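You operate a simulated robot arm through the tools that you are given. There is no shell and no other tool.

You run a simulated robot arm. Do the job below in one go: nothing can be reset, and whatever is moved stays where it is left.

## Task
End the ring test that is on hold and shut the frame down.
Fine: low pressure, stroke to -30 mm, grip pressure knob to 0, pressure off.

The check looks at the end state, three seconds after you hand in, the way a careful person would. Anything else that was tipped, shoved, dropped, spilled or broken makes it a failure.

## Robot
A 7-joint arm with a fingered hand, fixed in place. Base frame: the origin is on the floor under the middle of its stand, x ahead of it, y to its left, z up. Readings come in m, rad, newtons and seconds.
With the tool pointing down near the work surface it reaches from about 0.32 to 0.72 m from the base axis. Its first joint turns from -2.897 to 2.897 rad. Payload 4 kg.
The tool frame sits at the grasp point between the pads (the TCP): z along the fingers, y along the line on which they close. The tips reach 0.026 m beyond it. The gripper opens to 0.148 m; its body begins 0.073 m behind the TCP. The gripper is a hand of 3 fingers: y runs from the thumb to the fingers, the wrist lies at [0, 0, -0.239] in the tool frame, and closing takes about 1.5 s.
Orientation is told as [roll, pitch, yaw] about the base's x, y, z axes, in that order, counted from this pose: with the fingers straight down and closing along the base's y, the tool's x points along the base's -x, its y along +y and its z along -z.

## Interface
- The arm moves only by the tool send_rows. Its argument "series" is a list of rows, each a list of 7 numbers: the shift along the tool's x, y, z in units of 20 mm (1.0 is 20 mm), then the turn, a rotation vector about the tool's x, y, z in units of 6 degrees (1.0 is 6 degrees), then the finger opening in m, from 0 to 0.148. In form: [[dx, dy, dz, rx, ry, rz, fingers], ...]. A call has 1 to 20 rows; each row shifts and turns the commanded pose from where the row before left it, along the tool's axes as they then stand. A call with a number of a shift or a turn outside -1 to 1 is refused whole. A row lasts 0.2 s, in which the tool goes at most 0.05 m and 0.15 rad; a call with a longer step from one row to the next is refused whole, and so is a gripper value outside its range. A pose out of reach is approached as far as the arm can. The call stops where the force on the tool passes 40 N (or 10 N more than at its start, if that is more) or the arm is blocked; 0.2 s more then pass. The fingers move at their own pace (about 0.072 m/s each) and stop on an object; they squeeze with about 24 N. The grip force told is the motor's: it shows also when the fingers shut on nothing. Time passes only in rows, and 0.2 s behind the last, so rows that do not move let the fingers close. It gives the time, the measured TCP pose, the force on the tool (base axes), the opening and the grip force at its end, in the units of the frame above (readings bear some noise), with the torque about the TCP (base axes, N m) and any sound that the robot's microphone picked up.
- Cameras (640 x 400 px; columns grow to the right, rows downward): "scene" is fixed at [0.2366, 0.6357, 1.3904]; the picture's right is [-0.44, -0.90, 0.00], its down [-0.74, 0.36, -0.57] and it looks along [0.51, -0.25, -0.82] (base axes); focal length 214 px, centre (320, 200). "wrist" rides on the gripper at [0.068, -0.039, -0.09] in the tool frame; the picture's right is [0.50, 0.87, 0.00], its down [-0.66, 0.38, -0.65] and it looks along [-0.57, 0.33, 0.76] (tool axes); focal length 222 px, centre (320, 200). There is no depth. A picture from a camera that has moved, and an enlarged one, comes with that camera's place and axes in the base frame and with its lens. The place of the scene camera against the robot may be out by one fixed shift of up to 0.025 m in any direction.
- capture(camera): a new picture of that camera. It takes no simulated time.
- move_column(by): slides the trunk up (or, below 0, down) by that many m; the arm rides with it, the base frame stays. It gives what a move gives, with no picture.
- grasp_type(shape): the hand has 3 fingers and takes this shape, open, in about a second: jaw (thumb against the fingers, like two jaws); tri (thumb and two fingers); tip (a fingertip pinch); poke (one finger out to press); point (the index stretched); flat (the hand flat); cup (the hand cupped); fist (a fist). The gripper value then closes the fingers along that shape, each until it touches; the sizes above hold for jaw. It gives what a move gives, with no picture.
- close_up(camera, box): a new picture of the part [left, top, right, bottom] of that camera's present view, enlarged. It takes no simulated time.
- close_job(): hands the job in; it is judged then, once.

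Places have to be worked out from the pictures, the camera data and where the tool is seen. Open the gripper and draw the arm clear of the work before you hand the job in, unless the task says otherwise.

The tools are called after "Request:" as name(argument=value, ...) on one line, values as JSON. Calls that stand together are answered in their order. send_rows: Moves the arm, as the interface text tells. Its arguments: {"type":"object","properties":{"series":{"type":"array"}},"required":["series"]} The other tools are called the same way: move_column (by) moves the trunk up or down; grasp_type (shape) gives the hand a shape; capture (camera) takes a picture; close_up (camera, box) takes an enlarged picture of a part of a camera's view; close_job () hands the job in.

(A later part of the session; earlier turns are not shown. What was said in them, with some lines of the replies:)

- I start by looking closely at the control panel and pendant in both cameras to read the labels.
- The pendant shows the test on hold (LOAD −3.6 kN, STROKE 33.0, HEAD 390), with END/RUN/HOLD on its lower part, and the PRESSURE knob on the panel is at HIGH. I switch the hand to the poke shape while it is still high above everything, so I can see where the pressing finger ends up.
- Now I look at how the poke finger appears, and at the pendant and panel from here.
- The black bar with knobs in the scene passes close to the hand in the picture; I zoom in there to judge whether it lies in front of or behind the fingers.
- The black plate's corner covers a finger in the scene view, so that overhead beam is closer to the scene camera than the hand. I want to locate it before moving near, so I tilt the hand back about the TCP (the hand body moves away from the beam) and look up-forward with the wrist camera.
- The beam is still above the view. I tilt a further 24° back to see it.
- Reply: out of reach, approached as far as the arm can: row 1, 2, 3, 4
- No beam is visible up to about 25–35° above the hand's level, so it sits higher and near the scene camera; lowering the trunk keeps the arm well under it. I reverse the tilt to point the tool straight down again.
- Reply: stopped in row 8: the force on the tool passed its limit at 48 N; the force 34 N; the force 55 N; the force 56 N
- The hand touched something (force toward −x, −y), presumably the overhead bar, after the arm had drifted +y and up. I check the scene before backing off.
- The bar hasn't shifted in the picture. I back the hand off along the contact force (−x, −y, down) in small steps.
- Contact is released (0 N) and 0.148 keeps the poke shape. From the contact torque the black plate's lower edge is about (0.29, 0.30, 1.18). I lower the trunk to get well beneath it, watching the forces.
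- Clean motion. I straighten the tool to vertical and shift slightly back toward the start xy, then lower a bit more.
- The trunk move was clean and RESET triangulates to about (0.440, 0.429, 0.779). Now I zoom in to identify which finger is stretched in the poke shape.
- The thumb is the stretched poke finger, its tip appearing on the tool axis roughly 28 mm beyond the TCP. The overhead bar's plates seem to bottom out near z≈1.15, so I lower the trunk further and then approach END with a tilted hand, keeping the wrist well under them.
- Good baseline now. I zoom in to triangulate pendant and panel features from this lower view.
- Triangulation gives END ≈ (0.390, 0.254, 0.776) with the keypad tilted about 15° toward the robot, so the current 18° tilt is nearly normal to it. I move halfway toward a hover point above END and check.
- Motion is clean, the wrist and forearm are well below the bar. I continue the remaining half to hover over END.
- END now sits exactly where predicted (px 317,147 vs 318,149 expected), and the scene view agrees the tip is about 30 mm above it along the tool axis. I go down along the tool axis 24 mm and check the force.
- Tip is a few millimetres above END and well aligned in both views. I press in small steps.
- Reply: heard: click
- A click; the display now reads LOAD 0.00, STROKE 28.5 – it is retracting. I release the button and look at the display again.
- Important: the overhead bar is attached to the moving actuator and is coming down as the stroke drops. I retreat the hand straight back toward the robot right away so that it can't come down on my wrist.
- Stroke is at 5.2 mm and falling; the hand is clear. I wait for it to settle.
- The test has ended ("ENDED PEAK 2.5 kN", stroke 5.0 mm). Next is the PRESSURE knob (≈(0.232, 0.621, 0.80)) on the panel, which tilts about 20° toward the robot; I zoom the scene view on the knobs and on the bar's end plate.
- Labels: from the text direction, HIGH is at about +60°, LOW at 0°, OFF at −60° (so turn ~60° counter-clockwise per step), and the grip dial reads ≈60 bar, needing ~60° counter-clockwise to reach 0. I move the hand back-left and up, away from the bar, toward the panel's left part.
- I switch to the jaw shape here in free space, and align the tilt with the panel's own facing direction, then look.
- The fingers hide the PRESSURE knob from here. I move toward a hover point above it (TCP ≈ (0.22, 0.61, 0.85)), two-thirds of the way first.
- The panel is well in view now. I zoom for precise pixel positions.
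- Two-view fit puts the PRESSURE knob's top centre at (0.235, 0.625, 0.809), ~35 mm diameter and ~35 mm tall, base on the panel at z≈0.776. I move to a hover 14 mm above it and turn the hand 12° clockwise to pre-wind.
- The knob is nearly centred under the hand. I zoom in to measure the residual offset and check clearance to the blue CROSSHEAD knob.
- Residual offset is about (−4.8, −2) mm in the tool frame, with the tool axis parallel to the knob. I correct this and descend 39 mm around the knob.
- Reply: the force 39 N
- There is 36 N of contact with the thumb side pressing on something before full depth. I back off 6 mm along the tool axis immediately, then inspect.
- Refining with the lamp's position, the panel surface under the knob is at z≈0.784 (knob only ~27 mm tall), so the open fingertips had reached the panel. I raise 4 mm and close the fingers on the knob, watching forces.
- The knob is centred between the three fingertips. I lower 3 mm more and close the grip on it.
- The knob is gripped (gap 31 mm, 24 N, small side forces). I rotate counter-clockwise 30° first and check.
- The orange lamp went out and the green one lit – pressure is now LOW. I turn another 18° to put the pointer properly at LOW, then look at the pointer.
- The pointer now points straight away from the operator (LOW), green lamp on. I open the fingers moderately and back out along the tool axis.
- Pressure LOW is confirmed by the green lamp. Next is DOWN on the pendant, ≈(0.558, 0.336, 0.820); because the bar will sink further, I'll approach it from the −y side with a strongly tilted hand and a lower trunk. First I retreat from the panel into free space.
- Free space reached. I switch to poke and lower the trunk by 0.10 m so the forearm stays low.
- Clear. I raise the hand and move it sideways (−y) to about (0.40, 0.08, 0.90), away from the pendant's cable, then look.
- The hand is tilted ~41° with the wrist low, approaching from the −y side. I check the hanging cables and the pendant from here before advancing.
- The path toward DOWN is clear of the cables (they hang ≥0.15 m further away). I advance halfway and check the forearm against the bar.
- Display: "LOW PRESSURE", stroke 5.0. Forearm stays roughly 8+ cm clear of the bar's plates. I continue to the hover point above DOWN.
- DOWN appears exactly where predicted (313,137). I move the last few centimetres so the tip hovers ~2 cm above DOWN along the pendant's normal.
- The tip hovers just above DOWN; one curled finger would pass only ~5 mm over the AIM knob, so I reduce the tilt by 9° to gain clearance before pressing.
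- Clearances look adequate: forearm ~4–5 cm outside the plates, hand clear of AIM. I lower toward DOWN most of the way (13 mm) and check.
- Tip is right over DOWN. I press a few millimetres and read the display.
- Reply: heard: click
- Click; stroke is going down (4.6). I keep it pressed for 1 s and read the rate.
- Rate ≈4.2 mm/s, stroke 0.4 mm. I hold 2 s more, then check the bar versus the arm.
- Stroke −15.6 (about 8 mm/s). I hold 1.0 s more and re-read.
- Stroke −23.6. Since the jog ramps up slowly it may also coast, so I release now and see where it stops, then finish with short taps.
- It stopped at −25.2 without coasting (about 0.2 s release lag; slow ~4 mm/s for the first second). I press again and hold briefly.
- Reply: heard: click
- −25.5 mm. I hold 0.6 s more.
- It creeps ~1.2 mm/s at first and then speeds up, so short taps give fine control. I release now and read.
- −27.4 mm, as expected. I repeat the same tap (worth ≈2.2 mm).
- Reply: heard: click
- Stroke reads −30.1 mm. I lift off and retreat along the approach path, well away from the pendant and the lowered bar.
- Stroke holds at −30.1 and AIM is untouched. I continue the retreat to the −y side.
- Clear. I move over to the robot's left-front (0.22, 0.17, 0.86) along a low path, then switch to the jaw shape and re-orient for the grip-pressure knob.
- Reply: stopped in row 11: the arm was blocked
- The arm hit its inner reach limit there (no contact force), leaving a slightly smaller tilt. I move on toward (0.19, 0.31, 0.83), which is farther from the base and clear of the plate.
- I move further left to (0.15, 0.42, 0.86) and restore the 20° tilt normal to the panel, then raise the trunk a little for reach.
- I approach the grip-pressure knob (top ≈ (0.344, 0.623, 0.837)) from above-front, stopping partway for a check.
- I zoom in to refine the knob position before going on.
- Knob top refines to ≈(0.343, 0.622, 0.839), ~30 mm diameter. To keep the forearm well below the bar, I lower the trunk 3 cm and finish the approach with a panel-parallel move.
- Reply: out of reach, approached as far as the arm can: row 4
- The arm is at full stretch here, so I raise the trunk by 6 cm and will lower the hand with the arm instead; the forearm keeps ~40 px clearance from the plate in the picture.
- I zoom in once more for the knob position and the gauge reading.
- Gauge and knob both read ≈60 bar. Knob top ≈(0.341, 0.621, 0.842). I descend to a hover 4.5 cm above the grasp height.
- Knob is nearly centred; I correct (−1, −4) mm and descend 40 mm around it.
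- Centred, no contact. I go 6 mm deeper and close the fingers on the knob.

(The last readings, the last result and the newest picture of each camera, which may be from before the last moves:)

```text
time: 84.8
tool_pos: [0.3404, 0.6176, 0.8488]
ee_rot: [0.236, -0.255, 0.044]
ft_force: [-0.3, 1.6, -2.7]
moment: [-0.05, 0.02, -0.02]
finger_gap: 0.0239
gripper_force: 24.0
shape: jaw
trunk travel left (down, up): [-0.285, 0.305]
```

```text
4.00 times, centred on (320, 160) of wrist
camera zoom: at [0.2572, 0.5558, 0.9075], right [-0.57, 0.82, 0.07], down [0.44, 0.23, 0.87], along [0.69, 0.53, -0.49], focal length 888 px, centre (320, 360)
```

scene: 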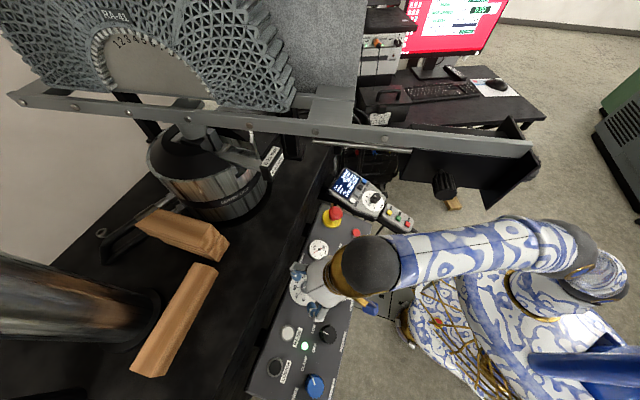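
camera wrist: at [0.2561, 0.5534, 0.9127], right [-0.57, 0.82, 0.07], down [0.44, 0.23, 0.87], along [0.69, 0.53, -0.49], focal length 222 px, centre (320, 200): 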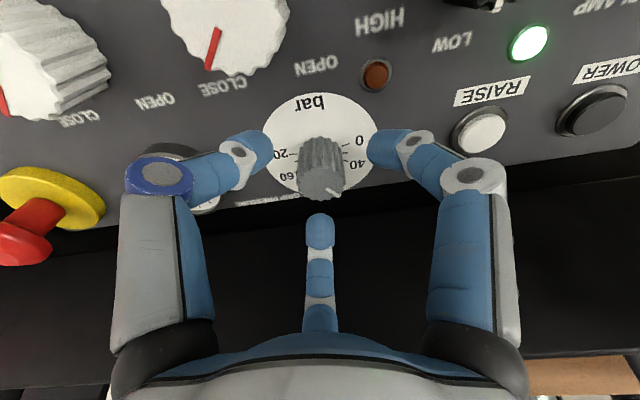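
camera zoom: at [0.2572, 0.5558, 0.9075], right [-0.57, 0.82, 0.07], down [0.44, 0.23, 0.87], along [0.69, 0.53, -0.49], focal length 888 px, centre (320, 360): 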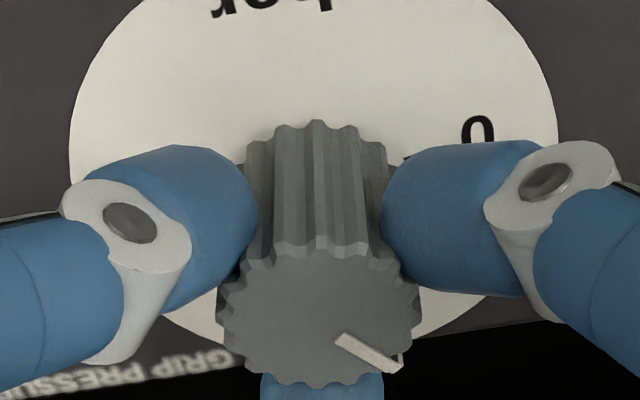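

Gripped (24 mm, 24 N). I turn counter-clockwise 30° and check the gauge/pointer.

Request:
send_rows(series=[[0, 0, 0, 0, 0, -1, 0.01], [0, 0, 0, 0, 0, -1, 0.01], [0, 0, 0, 0, 0, -1, 0.01], [0, 0, 0, 0, 0, -1, 0.01], [0, 0, 0, 0, 0, -1, 0.01]])

Request:
capture(camera="wrist")

Request:
close_up(camera="wrist", box=[240, 110, 400, 210])

Request:
close_up(camera="scene", box=[260, 220, 388, 300])

```text
time: 86.0
tool_pos: [0.3403, 0.6154, 0.8496]
ee_rot: [0.074, -0.341, 0.587]
ft_force: [4.5, 3.8, -3.7]
moment: [0.1, 0.03, 0.0]
finger_gap: 0.0235
gripper_force: 23.6
shape: jaw
trunk travel left (down, up): [-0.285, 0.305]
```

```text
taken
camera wrist: at [0.2872, 0.5283, 0.9081], right [-0.89, 0.45, -0.11], down [0.14, 0.49, 0.86], along [0.44, 0.75, -0.5], focal length 222 px, centre (320, 200)
```

wrist: 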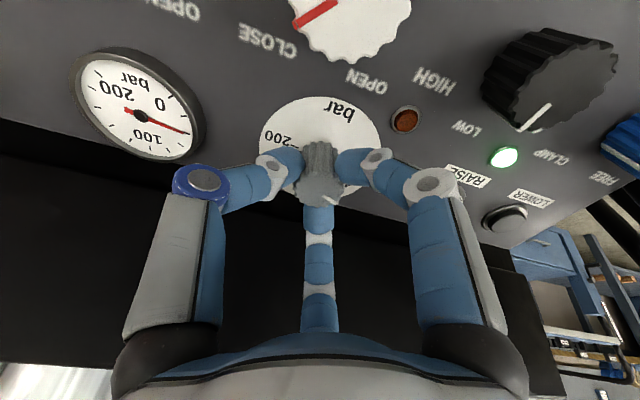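

```text
4.00 times, centred on (320, 160) of wrist
camera zoom: at [0.2872, 0.5283, 0.9081], right [-0.89, 0.45, -0.11], down [0.14, 0.49, 0.86], along [0.44, 0.75, -0.5], focal length 888 px, centre (320, 360)
```

zoom: 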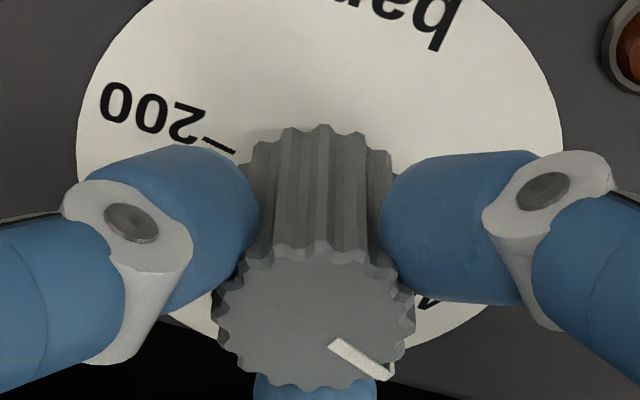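

```text
5.00 times, centred on (324, 260) of scene
camera zoom: at [0.2366, 0.6357, 1.3904], right [-0.44, -0.9, 0.0], down [-0.74, 0.36, -0.57], along [0.51, -0.25, -0.82], focal length 1072 px, centre (300, -100)
```

zoom: 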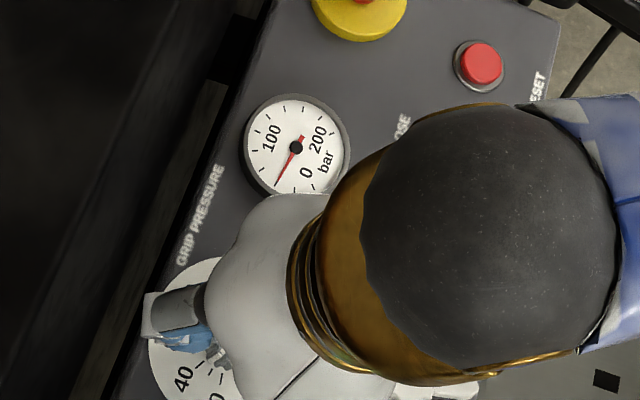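

The knob turns with the hand and the gauge needle is dropping. I turn another 24°.

Request:
send_rows(series=[[0, 0, 0, 0, 0, -1, 0.01], [0, 0, 0, 0, 0, -1, 0.01], [0, 0, 0, 0, 0, -1, 0.01], [0, 0, 0, 0, 0, -1, 0.01], [0, 0, 0, 0, 0, 0, 0.01]])

Request:
capture(camera="wrist")

Request:
close_up(camera="wrist", box=[240, 110, 400, 210])

Request:
close_up(camera="scene", box=[260, 220, 388, 300])

```text
time: 87.2
tool_pos: [0.3405, 0.6167, 0.8489]
ee_rot: [-0.076, -0.338, 1.031]
ft_force: [3.9, 0.3, -4.3]
moment: [0.02, 0.08, 0.0]
finger_gap: 0.0227
gripper_force: 23.7
shape: jaw
trunk travel left (down, up): [-0.285, 0.305]
```

```text
taken
camera wrist: at [0.3183, 0.5199, 0.9138], right [-0.97, 0.06, -0.23], down [-0.15, 0.57, 0.81], along [0.18, 0.82, -0.55], focal length 222 px, centre (320, 200)
```

wrist: 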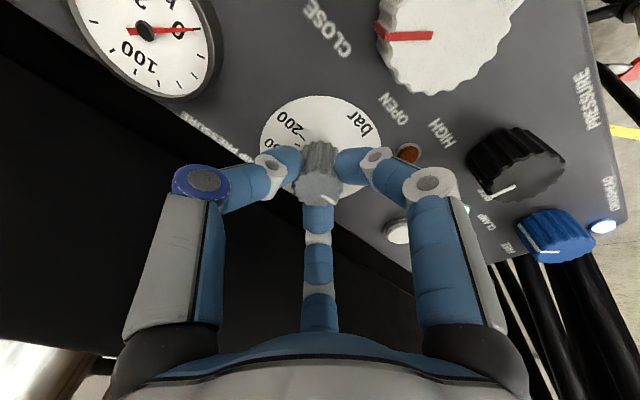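

```text
4.00 times, centred on (320, 160) of wrist
camera zoom: at [0.3183, 0.5199, 0.9138], right [-0.97, 0.06, -0.23], down [-0.15, 0.57, 0.81], along [0.18, 0.82, -0.55], focal length 888 px, centre (320, 360)
```

zoom: 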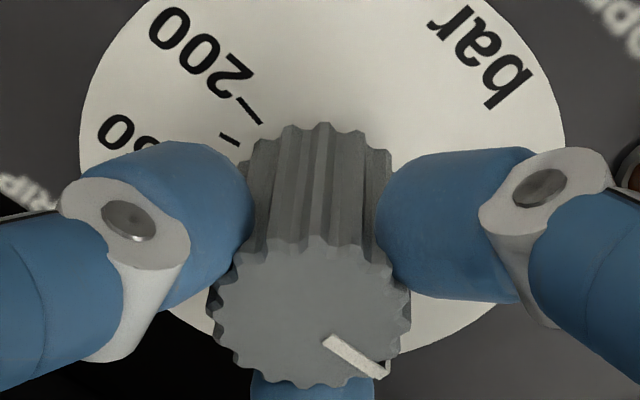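

```text
5.00 times, centred on (324, 260) of scene
camera zoom: at [0.2366, 0.6357, 1.3904], right [-0.44, -0.9, 0.0], down [-0.74, 0.36, -0.57], along [0.51, -0.25, -0.82], focal length 1072 px, centre (300, -100)
```

zoom: 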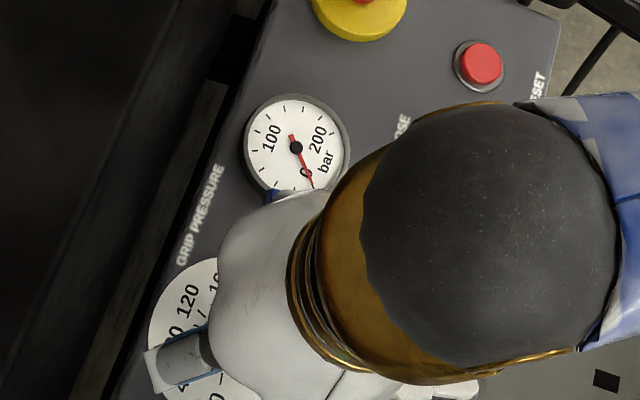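

The gauge is close to 0. I zoom in on the gauge.

Request:
close_up(camera="wrist", box=[80, 0, 240, 100])

Request:
close_up(camera="scene", box=[300, 236, 340, 261])

```text
4.00 times, centred on (160, 50) of wrist
camera zoom: at [0.3183, 0.5199, 0.9138], right [-0.97, 0.06, -0.23], down [-0.15, 0.57, 0.81], along [0.18, 0.82, -0.55], focal length 888 px, centre (960, 800)
```

zoom: 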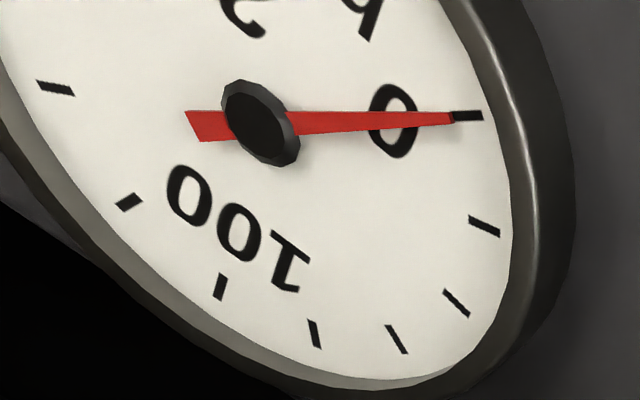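

```text
16.00 times, centred on (320, 248) of scene
camera zoom: at [0.2366, 0.6357, 1.3904], right [-0.44, -0.9, 0.0], down [-0.74, 0.36, -0.57], along [0.51, -0.25, -0.82], focal length 3432 px, centre (320, -576)
```

zoom: 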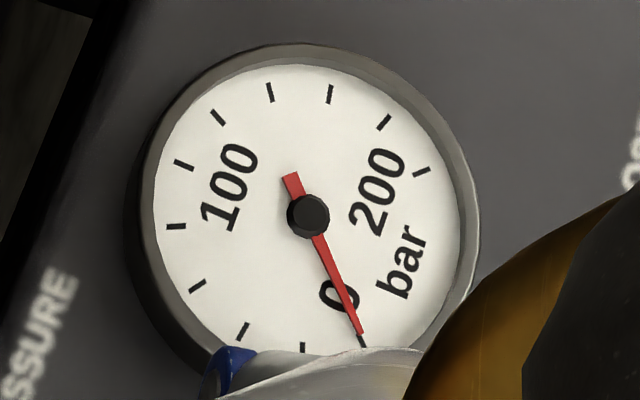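

The gauge sits exactly on the 0 tick. I release the knob and back out to verify the pointer against the dial.

Request:
send_rows(series=[[0, 0, 0, 0, 0, 0, 0.025], [0, 0, 0, 0, 0, 0, 0.04], [0, 0, 0, 0, 0, 0, 0.05], [0, 0, 0, 0, 0, 0, 0.05], [0, 0, -0.5, 0, 0, 0, 0.05], [0, 0, -1, 0, 0, 0, 0.05], [0, 0, -1, 0, 0, 0, 0.05], [0, 0, 0, 0, 0, 0, 0.05]])

Request:
capture(camera="wrist")

Request:
close_up(camera="wrist", box=[240, 60, 400, 160])

Request:
close_up(camera="scene", box=[272, 260, 336, 300])

```text
time: 89.0
tool_pos: [0.3283, 0.6059, 0.8978]
ee_rot: [-0.075, -0.34, 1.032]
ft_force: [-0.2, 0.2, -0.2]
moment: [0.03, -0.03, -0.04]
finger_gap: 0.0496
gripper_force: 0.1
shape: jaw
trunk travel left (down, up): [-0.285, 0.305]
```

```text
taken
camera wrist: at [0.306, 0.509, 0.9611], right [-0.97, 0.06, -0.23], down [-0.15, 0.57, 0.81], along [0.18, 0.82, -0.55], focal length 222 px, centre (320, 200)
```

wrist: 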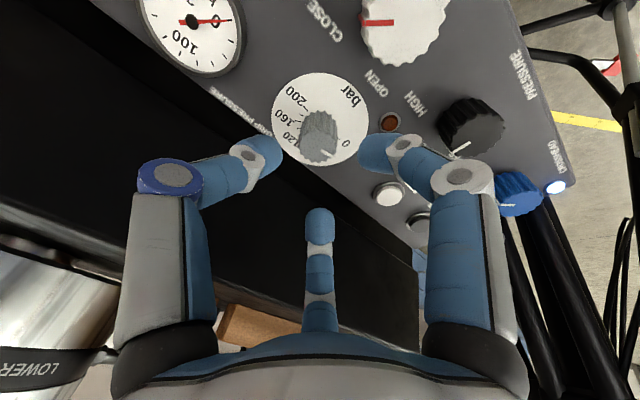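

```text
4.00 times, centred on (320, 110) of wrist
camera zoom: at [0.306, 0.509, 0.9611], right [-0.97, 0.06, -0.23], down [-0.15, 0.57, 0.81], along [0.18, 0.82, -0.55], focal length 888 px, centre (320, 560)
```

zoom: 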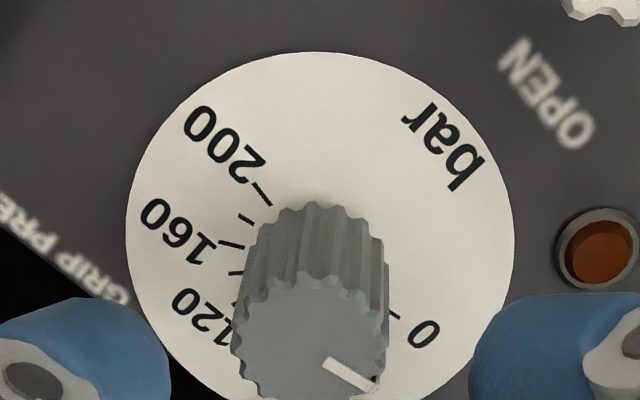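

```text
10.00 times, centred on (304, 280) of scene
camera zoom: at [0.2366, 0.6357, 1.3904], right [-0.44, -0.9, 0.0], down [-0.74, 0.36, -0.57], along [0.51, -0.25, -0.82], focal length 2145 px, centre (480, -600)
```

zoom: 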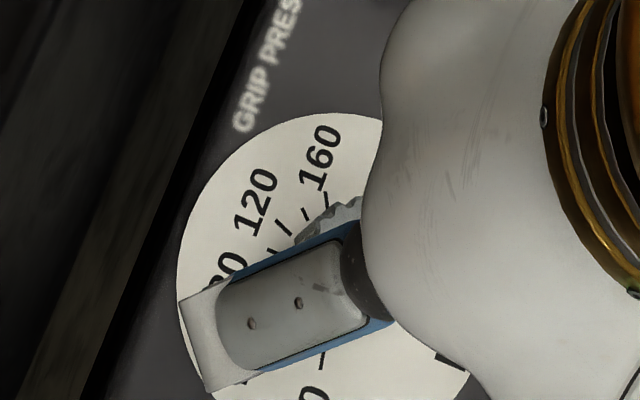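

The pointer is parallel to the 0 tick and the gauge reads 0. I move back over to the PRESSURE knob at a safe height, and check the dial from the scene camera once unobstructed.

Request:
send_rows(series=[[0.535, 0.7625, -0.199, 0, 0, 0, 0.06], [0.535, 0.7625, -0.199, 0, 0, 0, 0.06], [0.535, 0.7625, -0.199, 0, 0, 0, 0.06], [0.535, 0.7625, -0.199, 0, 0, 0, 0.06], [0.535, 0.7625, -0.199, 0, 0, 0, 0.06], [0.535, 0.7625, -0.199, 0, 0, 0, 0.06], [0, 0, 0, 0, 0, 0, 0.06]])

Request:
capture(camera="scene")

Request:
close_up(camera="scene", box=[272, 230, 368, 310])

Request:
capture(camera="wrist")

```text
time: 90.6
tool_pos: [0.2156, 0.5974, 0.8926]
ee_rot: [-0.074, -0.338, 1.028]
ft_force: [0.3, -0.3, 0.0]
moment: [0.02, -0.03, 0.01]
finger_gap: 0.0596
gripper_force: 0.1
shape: jaw
trunk travel left (down, up): [-0.285, 0.305]
```

```text
taken
```

scene: 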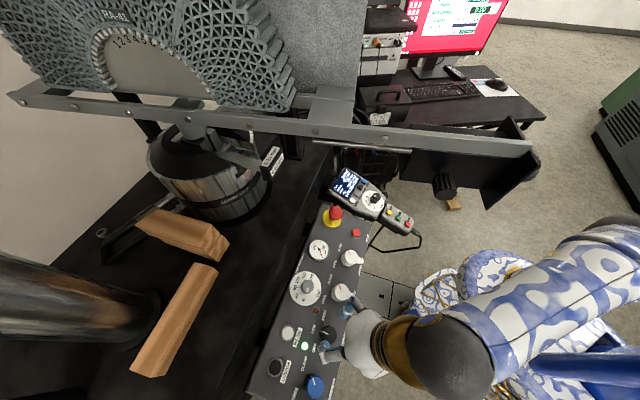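

```text
5.00 times, centred on (320, 270) of scene
camera zoom: at [0.2366, 0.6357, 1.3904], right [-0.44, -0.9, 0.0], down [-0.74, 0.36, -0.57], along [0.51, -0.25, -0.82], focal length 1072 px, centre (320, -150)
```

zoom: 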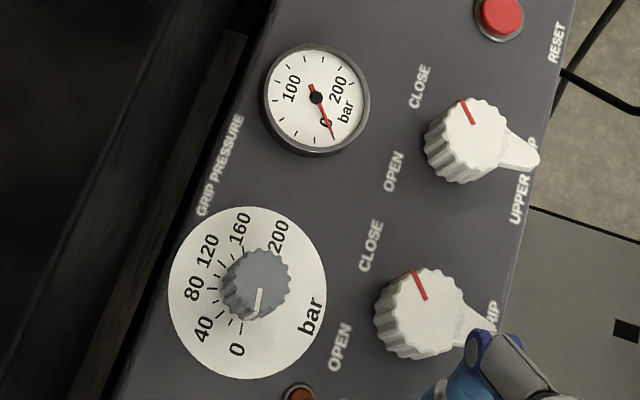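

```text
taken
camera wrist: at [0.1925, 0.4998, 0.9561], right [-0.97, 0.06, -0.23], down [-0.15, 0.57, 0.81], along [0.18, 0.82, -0.55], focal length 222 px, centre (320, 200)
```

wrist: 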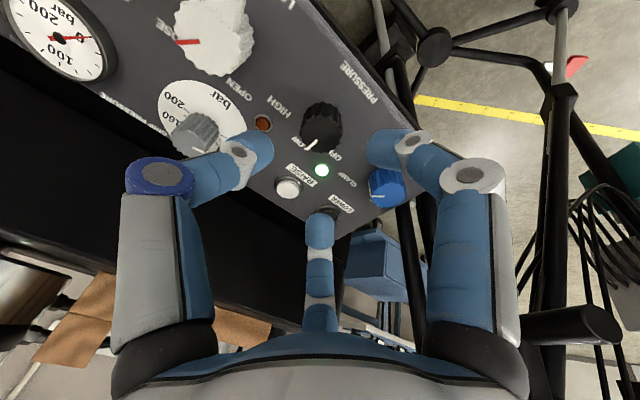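

Let me enlarge the dial for a precise check of the pointer.

Request:
close_up(camera="scene", box=[302, 268, 342, 308])

Request:
close_up(camera="scene", box=[300, 268, 342, 294])

Request:
close_up(camera="scene", box=[320, 160, 400, 210])

```text
10.00 times, centred on (322, 288) of scene
camera zoom: at [0.2366, 0.6357, 1.3904], right [-0.44, -0.9, 0.0], down [-0.74, 0.36, -0.57], along [0.51, -0.25, -0.82], focal length 2145 px, centre (300, -680)
```

zoom: 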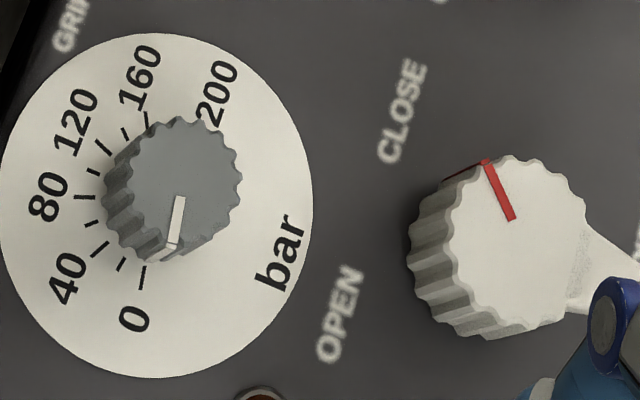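

```text
15.24 times, centred on (321, 281) of scene
camera zoom: at [0.2366, 0.6357, 1.3904], right [-0.44, -0.9, 0.0], down [-0.74, 0.36, -0.57], along [0.51, -0.25, -0.82], focal length 3268 px, centre (305, -1034)
```

zoom: 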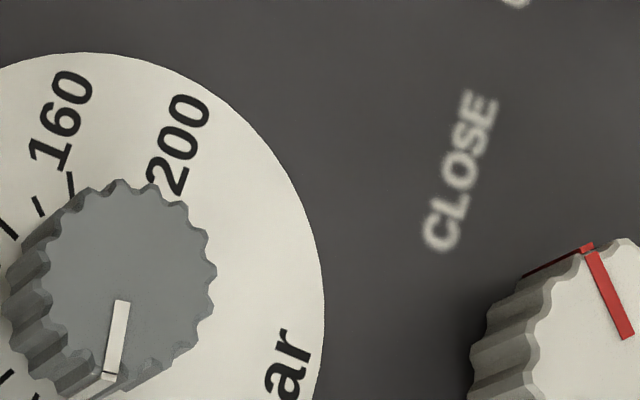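

```text
8.00 times, centred on (360, 185) of scene
camera zoom: at [0.2366, 0.6357, 1.3904], right [-0.44, -0.9, 0.0], down [-0.74, 0.36, -0.57], along [0.51, -0.25, -0.82], focal length 1716 px, centre (0, 320)
```

zoom: 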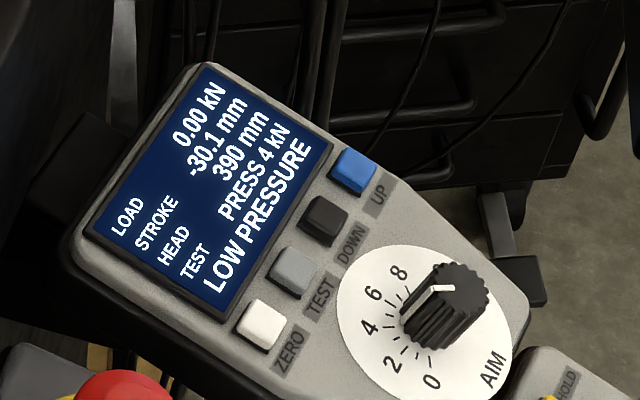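

Pointer is exactly parallel to the 0 tick; stroke still −30.1. Now PRESSURE → OFF: I wind the hand back clockwise 84° above the knob.

Request:
send_rows(series=[[0, 0, 0, 0, 0, 1, 0.07], [0, 0, 0, 0, 0, 1, 0.07], [0, 0, 0, 0, 0, 1, 0.07], [0, 0, 0, 0, 0, 1, 0.07], [0, 0, 0, 0, 0, 1, 0.07], [0, 0, 0, 0, 0, 1, 0.07], [0, 0, 0, 0, 0, 1, 0.07], [0, 0, 0, 0, 0, 1, 0.07], [0, 0, 0, 0, 0, 1, 0.07], [0, 0, 0, 0, 0, 1, 0.07], [0, 0, 0, 0, 0, 1, 0.07], [0, 0, 0, 0, 0, 1, 0.07], [0, 0, 0, 0, 0, 1, 0.07], [0, 0, 0, 0, 0, 1, 0.07], [0, 0, 0, 0, 0, 0, 0.07]])

Request:
capture(camera="wrist")

Request:
close_up(camera="wrist", box=[240, 80, 400, 180])

```text
time: 93.8
tool_pos: [0.2149, 0.5962, 0.8922]
ee_rot: [0.332, -0.104, -0.47]
ft_force: [-0.1, 1.1, 0.7]
moment: [-0.03, -0.02, -0.04]
finger_gap: 0.0697
gripper_force: 0.2
shape: jaw
trunk travel left (down, up): [-0.285, 0.305]
```

```text
taken
camera wrist: at [0.1166, 0.5709, 0.9555], right [-0.1, 0.97, 0.23], down [0.58, -0.13, 0.81], along [0.81, 0.21, -0.55], focal length 222 px, centre (320, 200)
```

wrist: 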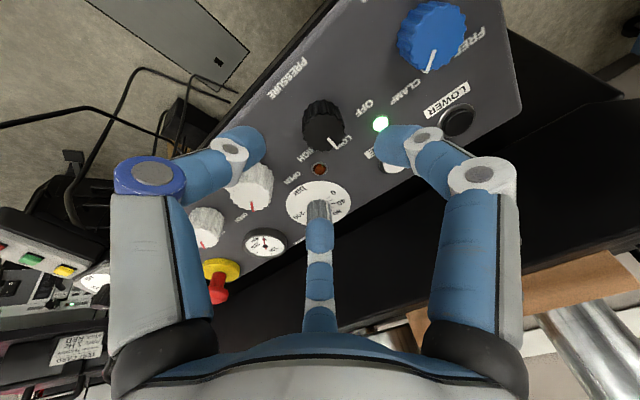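

```text
4.00 times, centred on (320, 130) of wrist
camera zoom: at [0.1166, 0.5709, 0.9555], right [-0.1, 0.97, 0.23], down [0.58, -0.13, 0.81], along [0.81, 0.21, -0.55], focal length 888 px, centre (320, 480)
```

zoom: 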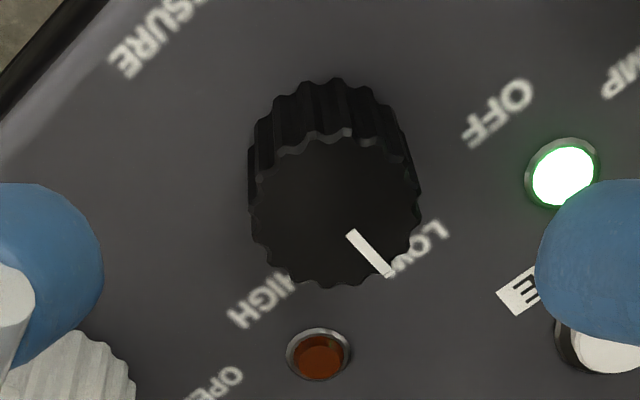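

Knob offset is only ~4 mm. I correct and descend 45 mm, then recheck centring.

Request:
send_rows(series=[[0.025, 0.2, 0.3, 0, 0, 0, 0.07], [0, 0, 0.65, 0, 0, 0, 0.07], [0, 0, 0.65, 0, 0, 0, 0.07], [0, 0, 0.65, 0, 0, 0, 0.07], [0, 0, 0, 0, 0, 0, 0.07]])

Request:
close_up(camera="wrist", box=[240, 110, 400, 210])

Request:
capture(camera="wrist")

```text
time: 95.0
tool_pos: [0.2264, 0.6088, 0.8508]
ee_rot: [0.331, -0.106, -0.468]
ft_force: [-0.3, -0.1, 0.2]
moment: [0.0, -0.06, -0.02]
finger_gap: 0.0696
gripper_force: 0.0
shape: jaw
trunk travel left (down, up): [-0.285, 0.305]
```

```text
4.00 times, centred on (320, 160) of wrist
camera zoom: at [0.1285, 0.5849, 0.9148], right [-0.1, 0.97, 0.23], down [0.58, -0.13, 0.81], along [0.81, 0.21, -0.55], focal length 888 px, centre (320, 360)
```

zoom: 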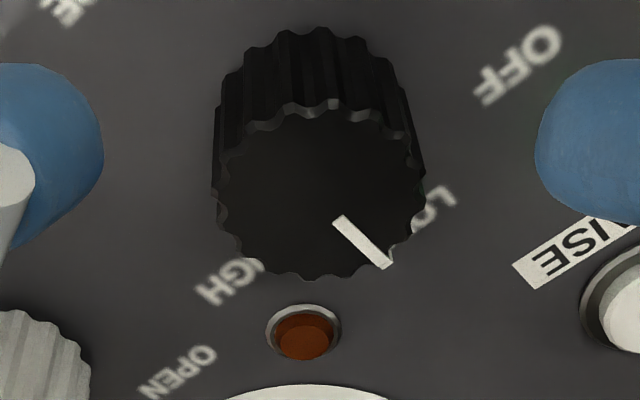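

```text
taken
camera wrist: at [0.1285, 0.5849, 0.9148], right [-0.1, 0.97, 0.23], down [0.58, -0.13, 0.81], along [0.81, 0.21, -0.55], focal length 222 px, centre (320, 200)
```

wrist: 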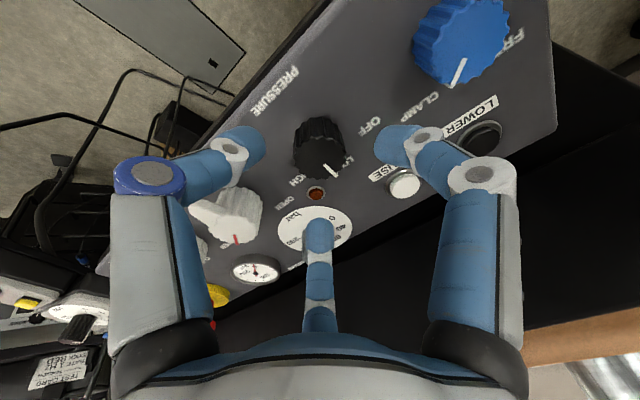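

Centred. I descend 33 mm to the earlier gripping height.

Request:
send_rows(series=[[0, 0, 0.55, 0, 0, 0, 0.07], [0, 0, 0.55, 0, 0, 0, 0.065], [0, 0, 0.55, 0, 0, 0, 0.06]])

Request:
close_up(camera="wrist", box=[240, 120, 400, 220])

```text
time: 95.8
tool_pos: [0.2339, 0.6174, 0.8189]
ee_rot: [0.328, -0.105, -0.468]
ft_force: [0.5, -0.5, 0.1]
moment: [0.0, 0.01, -0.01]
finger_gap: 0.0601
gripper_force: 0.1
shape: jaw
trunk travel left (down, up): [-0.285, 0.305]
```

```text
4.00 times, centred on (320, 170) of wrist
camera zoom: at [0.1363, 0.5927, 0.8836], right [-0.1, 0.97, 0.23], down [0.58, -0.13, 0.81], along [0.81, 0.21, -0.55], focal length 888 px, centre (320, 320)
```

zoom: 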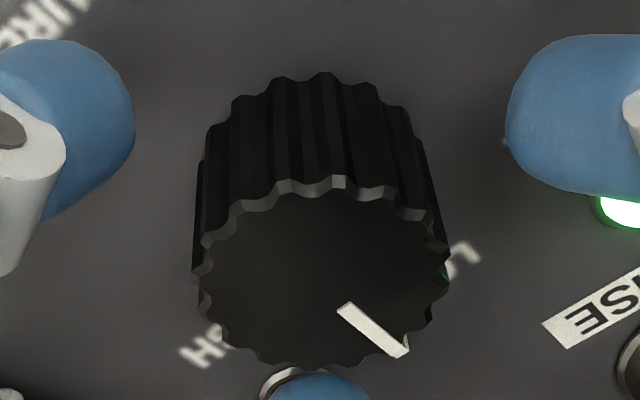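

No contact and well centred. I close the fingers on the knob.

Request:
send_rows(series=[[0, 0, 0, 0, 0, 0, 0.05], [0, 0, 0, 0, 0, 0, 0.04], [0, 0, 0, 0, 0, 0, 0.03], [0, 0, 0, 0, 0, 0, 0.02], [0, 0, 0, 0, 0, 0, 0.01], [0, 0, 0, 0, 0, 0, 0.01]])

Request:
send_rows(series=[[0, 0, 0, 0, 0, -1, 0.01], [0, 0, 0, 0, 0, -1, 0.01], [0, 0, 0, 0, 0, -1, 0.01], [0, 0, 0, 0, 0, -1, 0.01], [0, 0, 0, 0, 0, -1, 0.01], [0, 0, 0, 0, 0, -1, 0.01]])

Request:
capture(camera="wrist")

Request:
close_up(camera="scene", box=[272, 300, 368, 360])

Request:
close_up(camera="scene", box=[320, 160, 400, 210])

```text
time: 97.2
tool_pos: [0.233, 0.617, 0.8196]
ee_rot: [0.33, -0.105, -0.468]
ft_force: [1.3, -0.6, -3.3]
moment: [-0.08, 0.0, 0.04]
finger_gap: 0.0303
gripper_force: 24.1
shape: jaw
trunk travel left (down, up): [-0.285, 0.305]
```

```text
time: 98.6
tool_pos: [0.2335, 0.6188, 0.8195]
ee_rot: [0.208, -0.28, 0.151]
ft_force: [-3.4, 3.3, -4.2]
moment: [0.08, 0.26, 0.05]
finger_gap: 0.0301
gripper_force: 24.3
shape: jaw
trunk travel left (down, up): [-0.285, 0.305]
```

```text
taken
camera wrist: at [0.1549, 0.5497, 0.8769], right [-0.65, 0.76, 0.03], down [0.39, 0.3, 0.87], along [0.65, 0.58, -0.49], focal length 222 px, centre (320, 200)
```

wrist: 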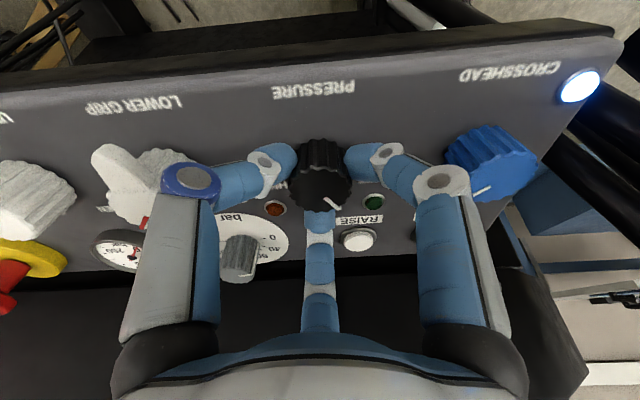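

```text
6.67 times, centred on (320, 330) of scene
camera zoom: at [0.2366, 0.6357, 1.3904], right [-0.44, -0.9, 0.0], down [-0.74, 0.36, -0.57], along [0.51, -0.25, -0.82], focal length 1430 px, centre (320, -667)
```

zoom: 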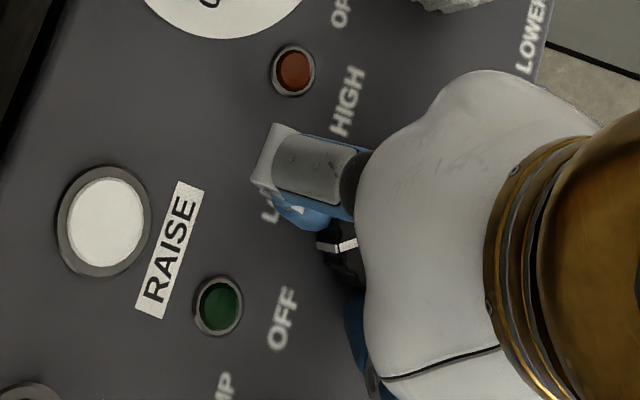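

```text
8.00 times, centred on (360, 185) of scene
camera zoom: at [0.2366, 0.6357, 1.3904], right [-0.44, -0.9, 0.0], down [-0.74, 0.36, -0.57], along [0.51, -0.25, -0.82], focal length 1716 px, centre (0, 320)
```

zoom: 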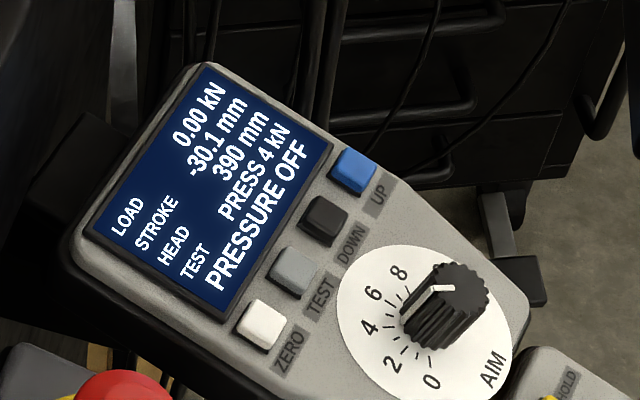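

Display shows "PRESSURE OFF" and both lamps are out. I turn another 15° to bring the pointer fully to the OFF position.

Request:
send_rows(series=[[0, 0, 0, 0, 0, -1, 0.01], [0, 0, 0, 0, 0, -1, 0.01], [0, 0, 0, 0, 0, 0, 0.01]])

Request:
close_up(camera="wrist", box=[240, 120, 400, 220])

Request:
close_up(camera="scene", box=[272, 300, 368, 360])

```text
time: 99.4
tool_pos: [0.2347, 0.6185, 0.8185]
ee_rot: [0.145, -0.316, 0.367]
ft_force: [-7.6, 4.0, -3.2]
moment: [0.12, 0.34, 0.14]
finger_gap: 0.0301
gripper_force: 24.0
shape: jaw
trunk travel left (down, up): [-0.285, 0.305]
```

```text
4.00 times, centred on (320, 170) of wrist
camera zoom: at [0.1665, 0.5386, 0.8767], right [-0.79, 0.62, -0.04], down [0.28, 0.41, 0.87], along [0.55, 0.68, -0.49], focal length 888 px, centre (320, 320)
```

zoom: 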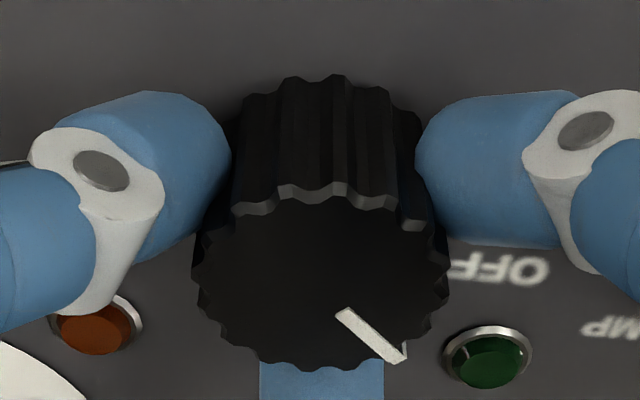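

```text
6.67 times, centred on (320, 330) of scene
camera zoom: at [0.2366, 0.6357, 1.3904], right [-0.44, -0.9, 0.0], down [-0.74, 0.36, -0.57], along [0.51, -0.25, -0.82], focal length 1430 px, centre (320, -667)
```

zoom: 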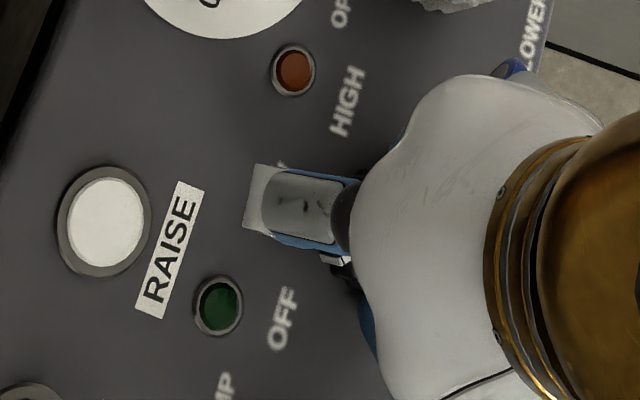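

Pointer now points at the OFF label. I release, back out along the knob axis, and verify.

Request:
send_rows(series=[[0, 0, 0, 0, 0, 0, 0.03], [0, 0, 0, 0, 0, 0, 0.045], [0, 0, 0, 0, 0, 0, 0.06], [0, 0, 0, 0, 0, 0, 0.06], [0, 0, -0.5, 0, 0, 0, 0.06], [0, 0, -1, 0, 0, 0, 0.06], [0, 0, -1, 0, 0, 0, 0.06], [0, 0, -1, 0, 0, 0, 0.06], [0, 0, 0, 0, 0, 0, 0.06]])

Request:
capture(camera="wrist")

Request:
close_up(camera="wrist", box=[240, 80, 440, 205])

Request:
capture(camera="scene")

```text
time: 101.4
tool_pos: [0.2181, 0.5976, 0.8854]
ee_rot: [0.144, -0.316, 0.365]
ft_force: [-0.6, 0.0, 0.8]
moment: [0.02, -0.01, 0.03]
finger_gap: 0.0594
gripper_force: 0.2
shape: jaw
trunk travel left (down, up): [-0.285, 0.305]
```

```text
taken
camera wrist: at [0.1499, 0.5178, 0.9434], right [-0.79, 0.62, -0.04], down [0.28, 0.41, 0.87], along [0.55, 0.67, -0.49], focal length 222 px, centre (320, 200)
```

wrist: 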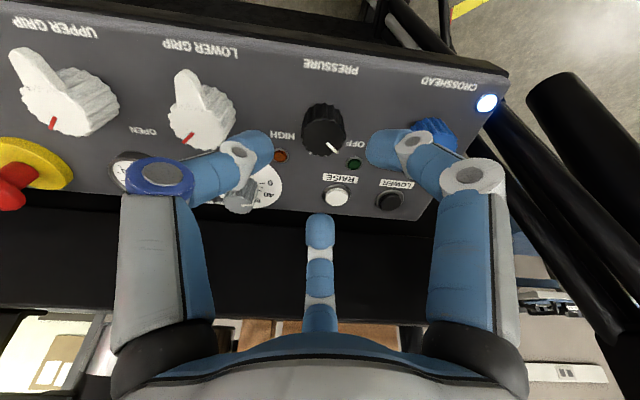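

```text
3.20 times, centred on (340, 142) of wrist
camera zoom: at [0.1499, 0.5178, 0.9434], right [-0.79, 0.62, -0.04], down [0.28, 0.41, 0.87], along [0.55, 0.67, -0.49], focal length 711 px, centre (256, 384)
```

zoom: 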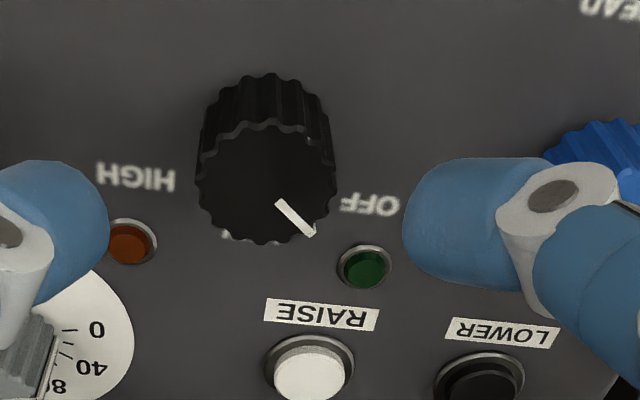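

```text
taken
```

scene: 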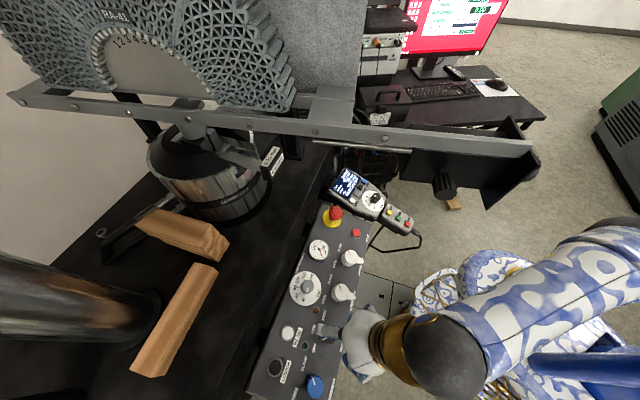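

PRESSURE points to OFF, both lamps dark. I now withdraw the arm from the panel into free space and open the hand.

Request:
send_rows(series=[[0.519, -0.622, -0.471, 0, 0, 0, 0.06], [0.519, -0.622, -0.471, 0, 0, 0, 0.06], [0.519, -0.622, -0.471, 0, 0, 0, 0.06], [0.519, -0.622, -0.471, 0, 0, 0, 0.06], [0.519, -0.622, -0.471, 0, 0, 0, 0.06], [0.519, -0.622, -0.471, 0, 0, 0, 0.06], [0.519, -0.622, -0.471, 0, 0, 0, 0.06], [0.519, -0.622, -0.471, 0, 0, 0, 0.06], [0.519, -0.622, -0.471, 0, 0, 0, 0.06], [0.519, -0.622, -0.471, 0, 0, 0, 0.06], [0, 0, 0, 0, 0, 0, 0.1], [0, 0, 0, 0, 0, 0, 0.14]])

Request:
capture(camera="scene")

Request:
close_up(camera="scene", box=[240, 290, 400, 390])

Request:
close_up(camera="scene", box=[264, 200, 392, 310])

Request:
close_up(camera="scene", box=[320, 160, 440, 235])

Request:
capture(camera="wrist")

```text
time: 104.0
tool_pos: [0.1505, 0.4286, 0.9236]
ee_rot: [0.146, -0.316, 0.366]
ft_force: [0.2, -0.1, 0.6]
moment: [0.0, 0.01, 0.04]
finger_gap: 0.139
gripper_force: 0.1
shape: jaw
trunk travel left (down, up): [-0.285, 0.305]
```

```text
taken
```

scene: 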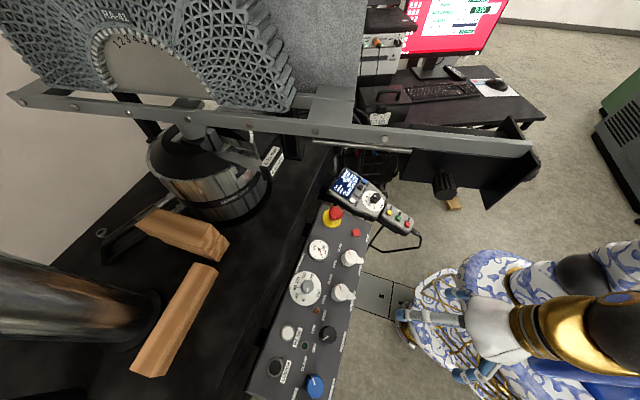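

```text
4.00 times, centred on (320, 340) of scene
camera zoom: at [0.2366, 0.6357, 1.3904], right [-0.44, -0.9, 0.0], down [-0.74, 0.36, -0.57], along [0.51, -0.25, -0.82], focal length 858 px, centre (320, -360)
```

zoom: 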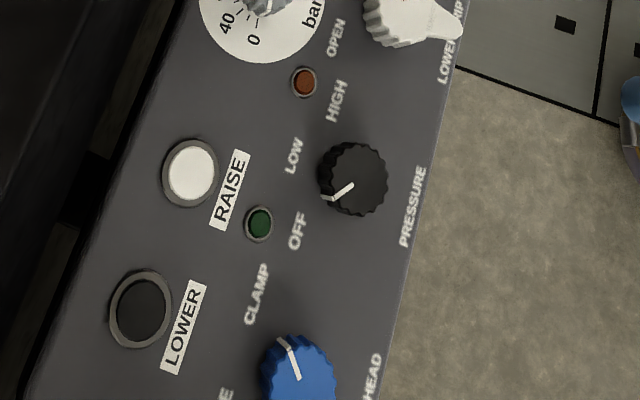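

```text
3.64 times, centred on (328, 255) of scene
camera zoom: at [0.2366, 0.6357, 1.3904], right [-0.44, -0.9, 0.0], down [-0.74, 0.36, -0.57], along [0.51, -0.25, -0.82], focal length 780 px, centre (291, 0)
```

zoom: 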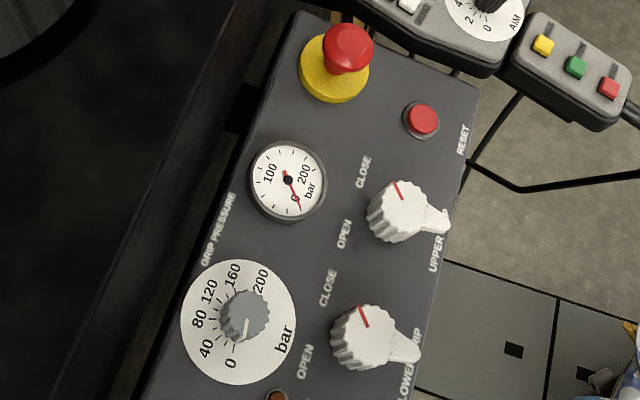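

```text
5.33 times, centred on (380, 198) of scene
camera zoom: at [0.2366, 0.6357, 1.3904], right [-0.44, -0.9, 0.0], down [-0.74, 0.36, -0.57], along [0.51, -0.25, -0.82], focal length 1144 px, centre (0, 213)
```

zoom: 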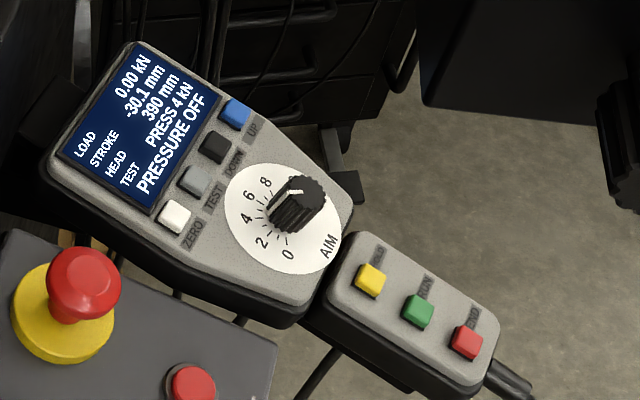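

```text
taken
camera wrist: at [0.0837, 0.3491, 0.9821], right [-0.79, 0.62, -0.04], down [0.28, 0.41, 0.87], along [0.55, 0.67, -0.49], focal length 222 px, centre (320, 200)
```

wrist: 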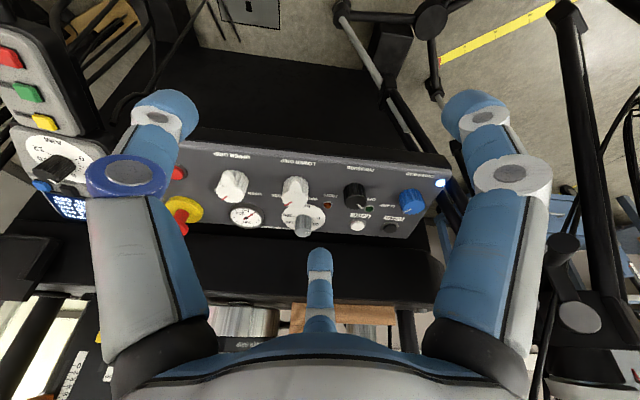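

Everything checks out: display "PRESSURE OFF", load 0.00, stroke −30.1 mm, grip knob and gauge at 0, lamps off, CROSSHEAD still on CLAMP, AIM and grip levers untouched. The hand is open and clear of the work, so I hand in.

Request:
close_job()

```text
The job is handed in.
```

The held ring test is ended and the frame is shut down. I handed the job in with these readings on the displays and dials:

| Item | State at hand-in |
|---|---|
| Test | Ended with END on the pendant ("ENDED PEAK 2.5 kN", load 0.00 kN) |
| Low pressure | Set before moving the stroke (display read "LOW PRESSURE") |
| Stroke | −30.1 mm, steady for the last several seconds |
| Grip pressure knob | At 0; the gauge also reads 0 |
| Pressure | Off (display "PRESSURE OFF", both lamps dark) |

There were two unplanned contacts, both of which I backed off from at once:
- **Overhead bar:** early on, while I was turning the hand, it touched the bar that moves with the stroke, at up to about 55 N. The bar did not shift in the pictures.
- **Panel:** while I was lowering onto the PRESSURE knob, a fingertip pressed the panel face at about 36 N. I saw no mark or change.

The CROSSHEAD knob is still on CLAMP, and the AIM dial, both grip levers and the emergency stop look unchanged. The hand is open and the arm is clear of the work.
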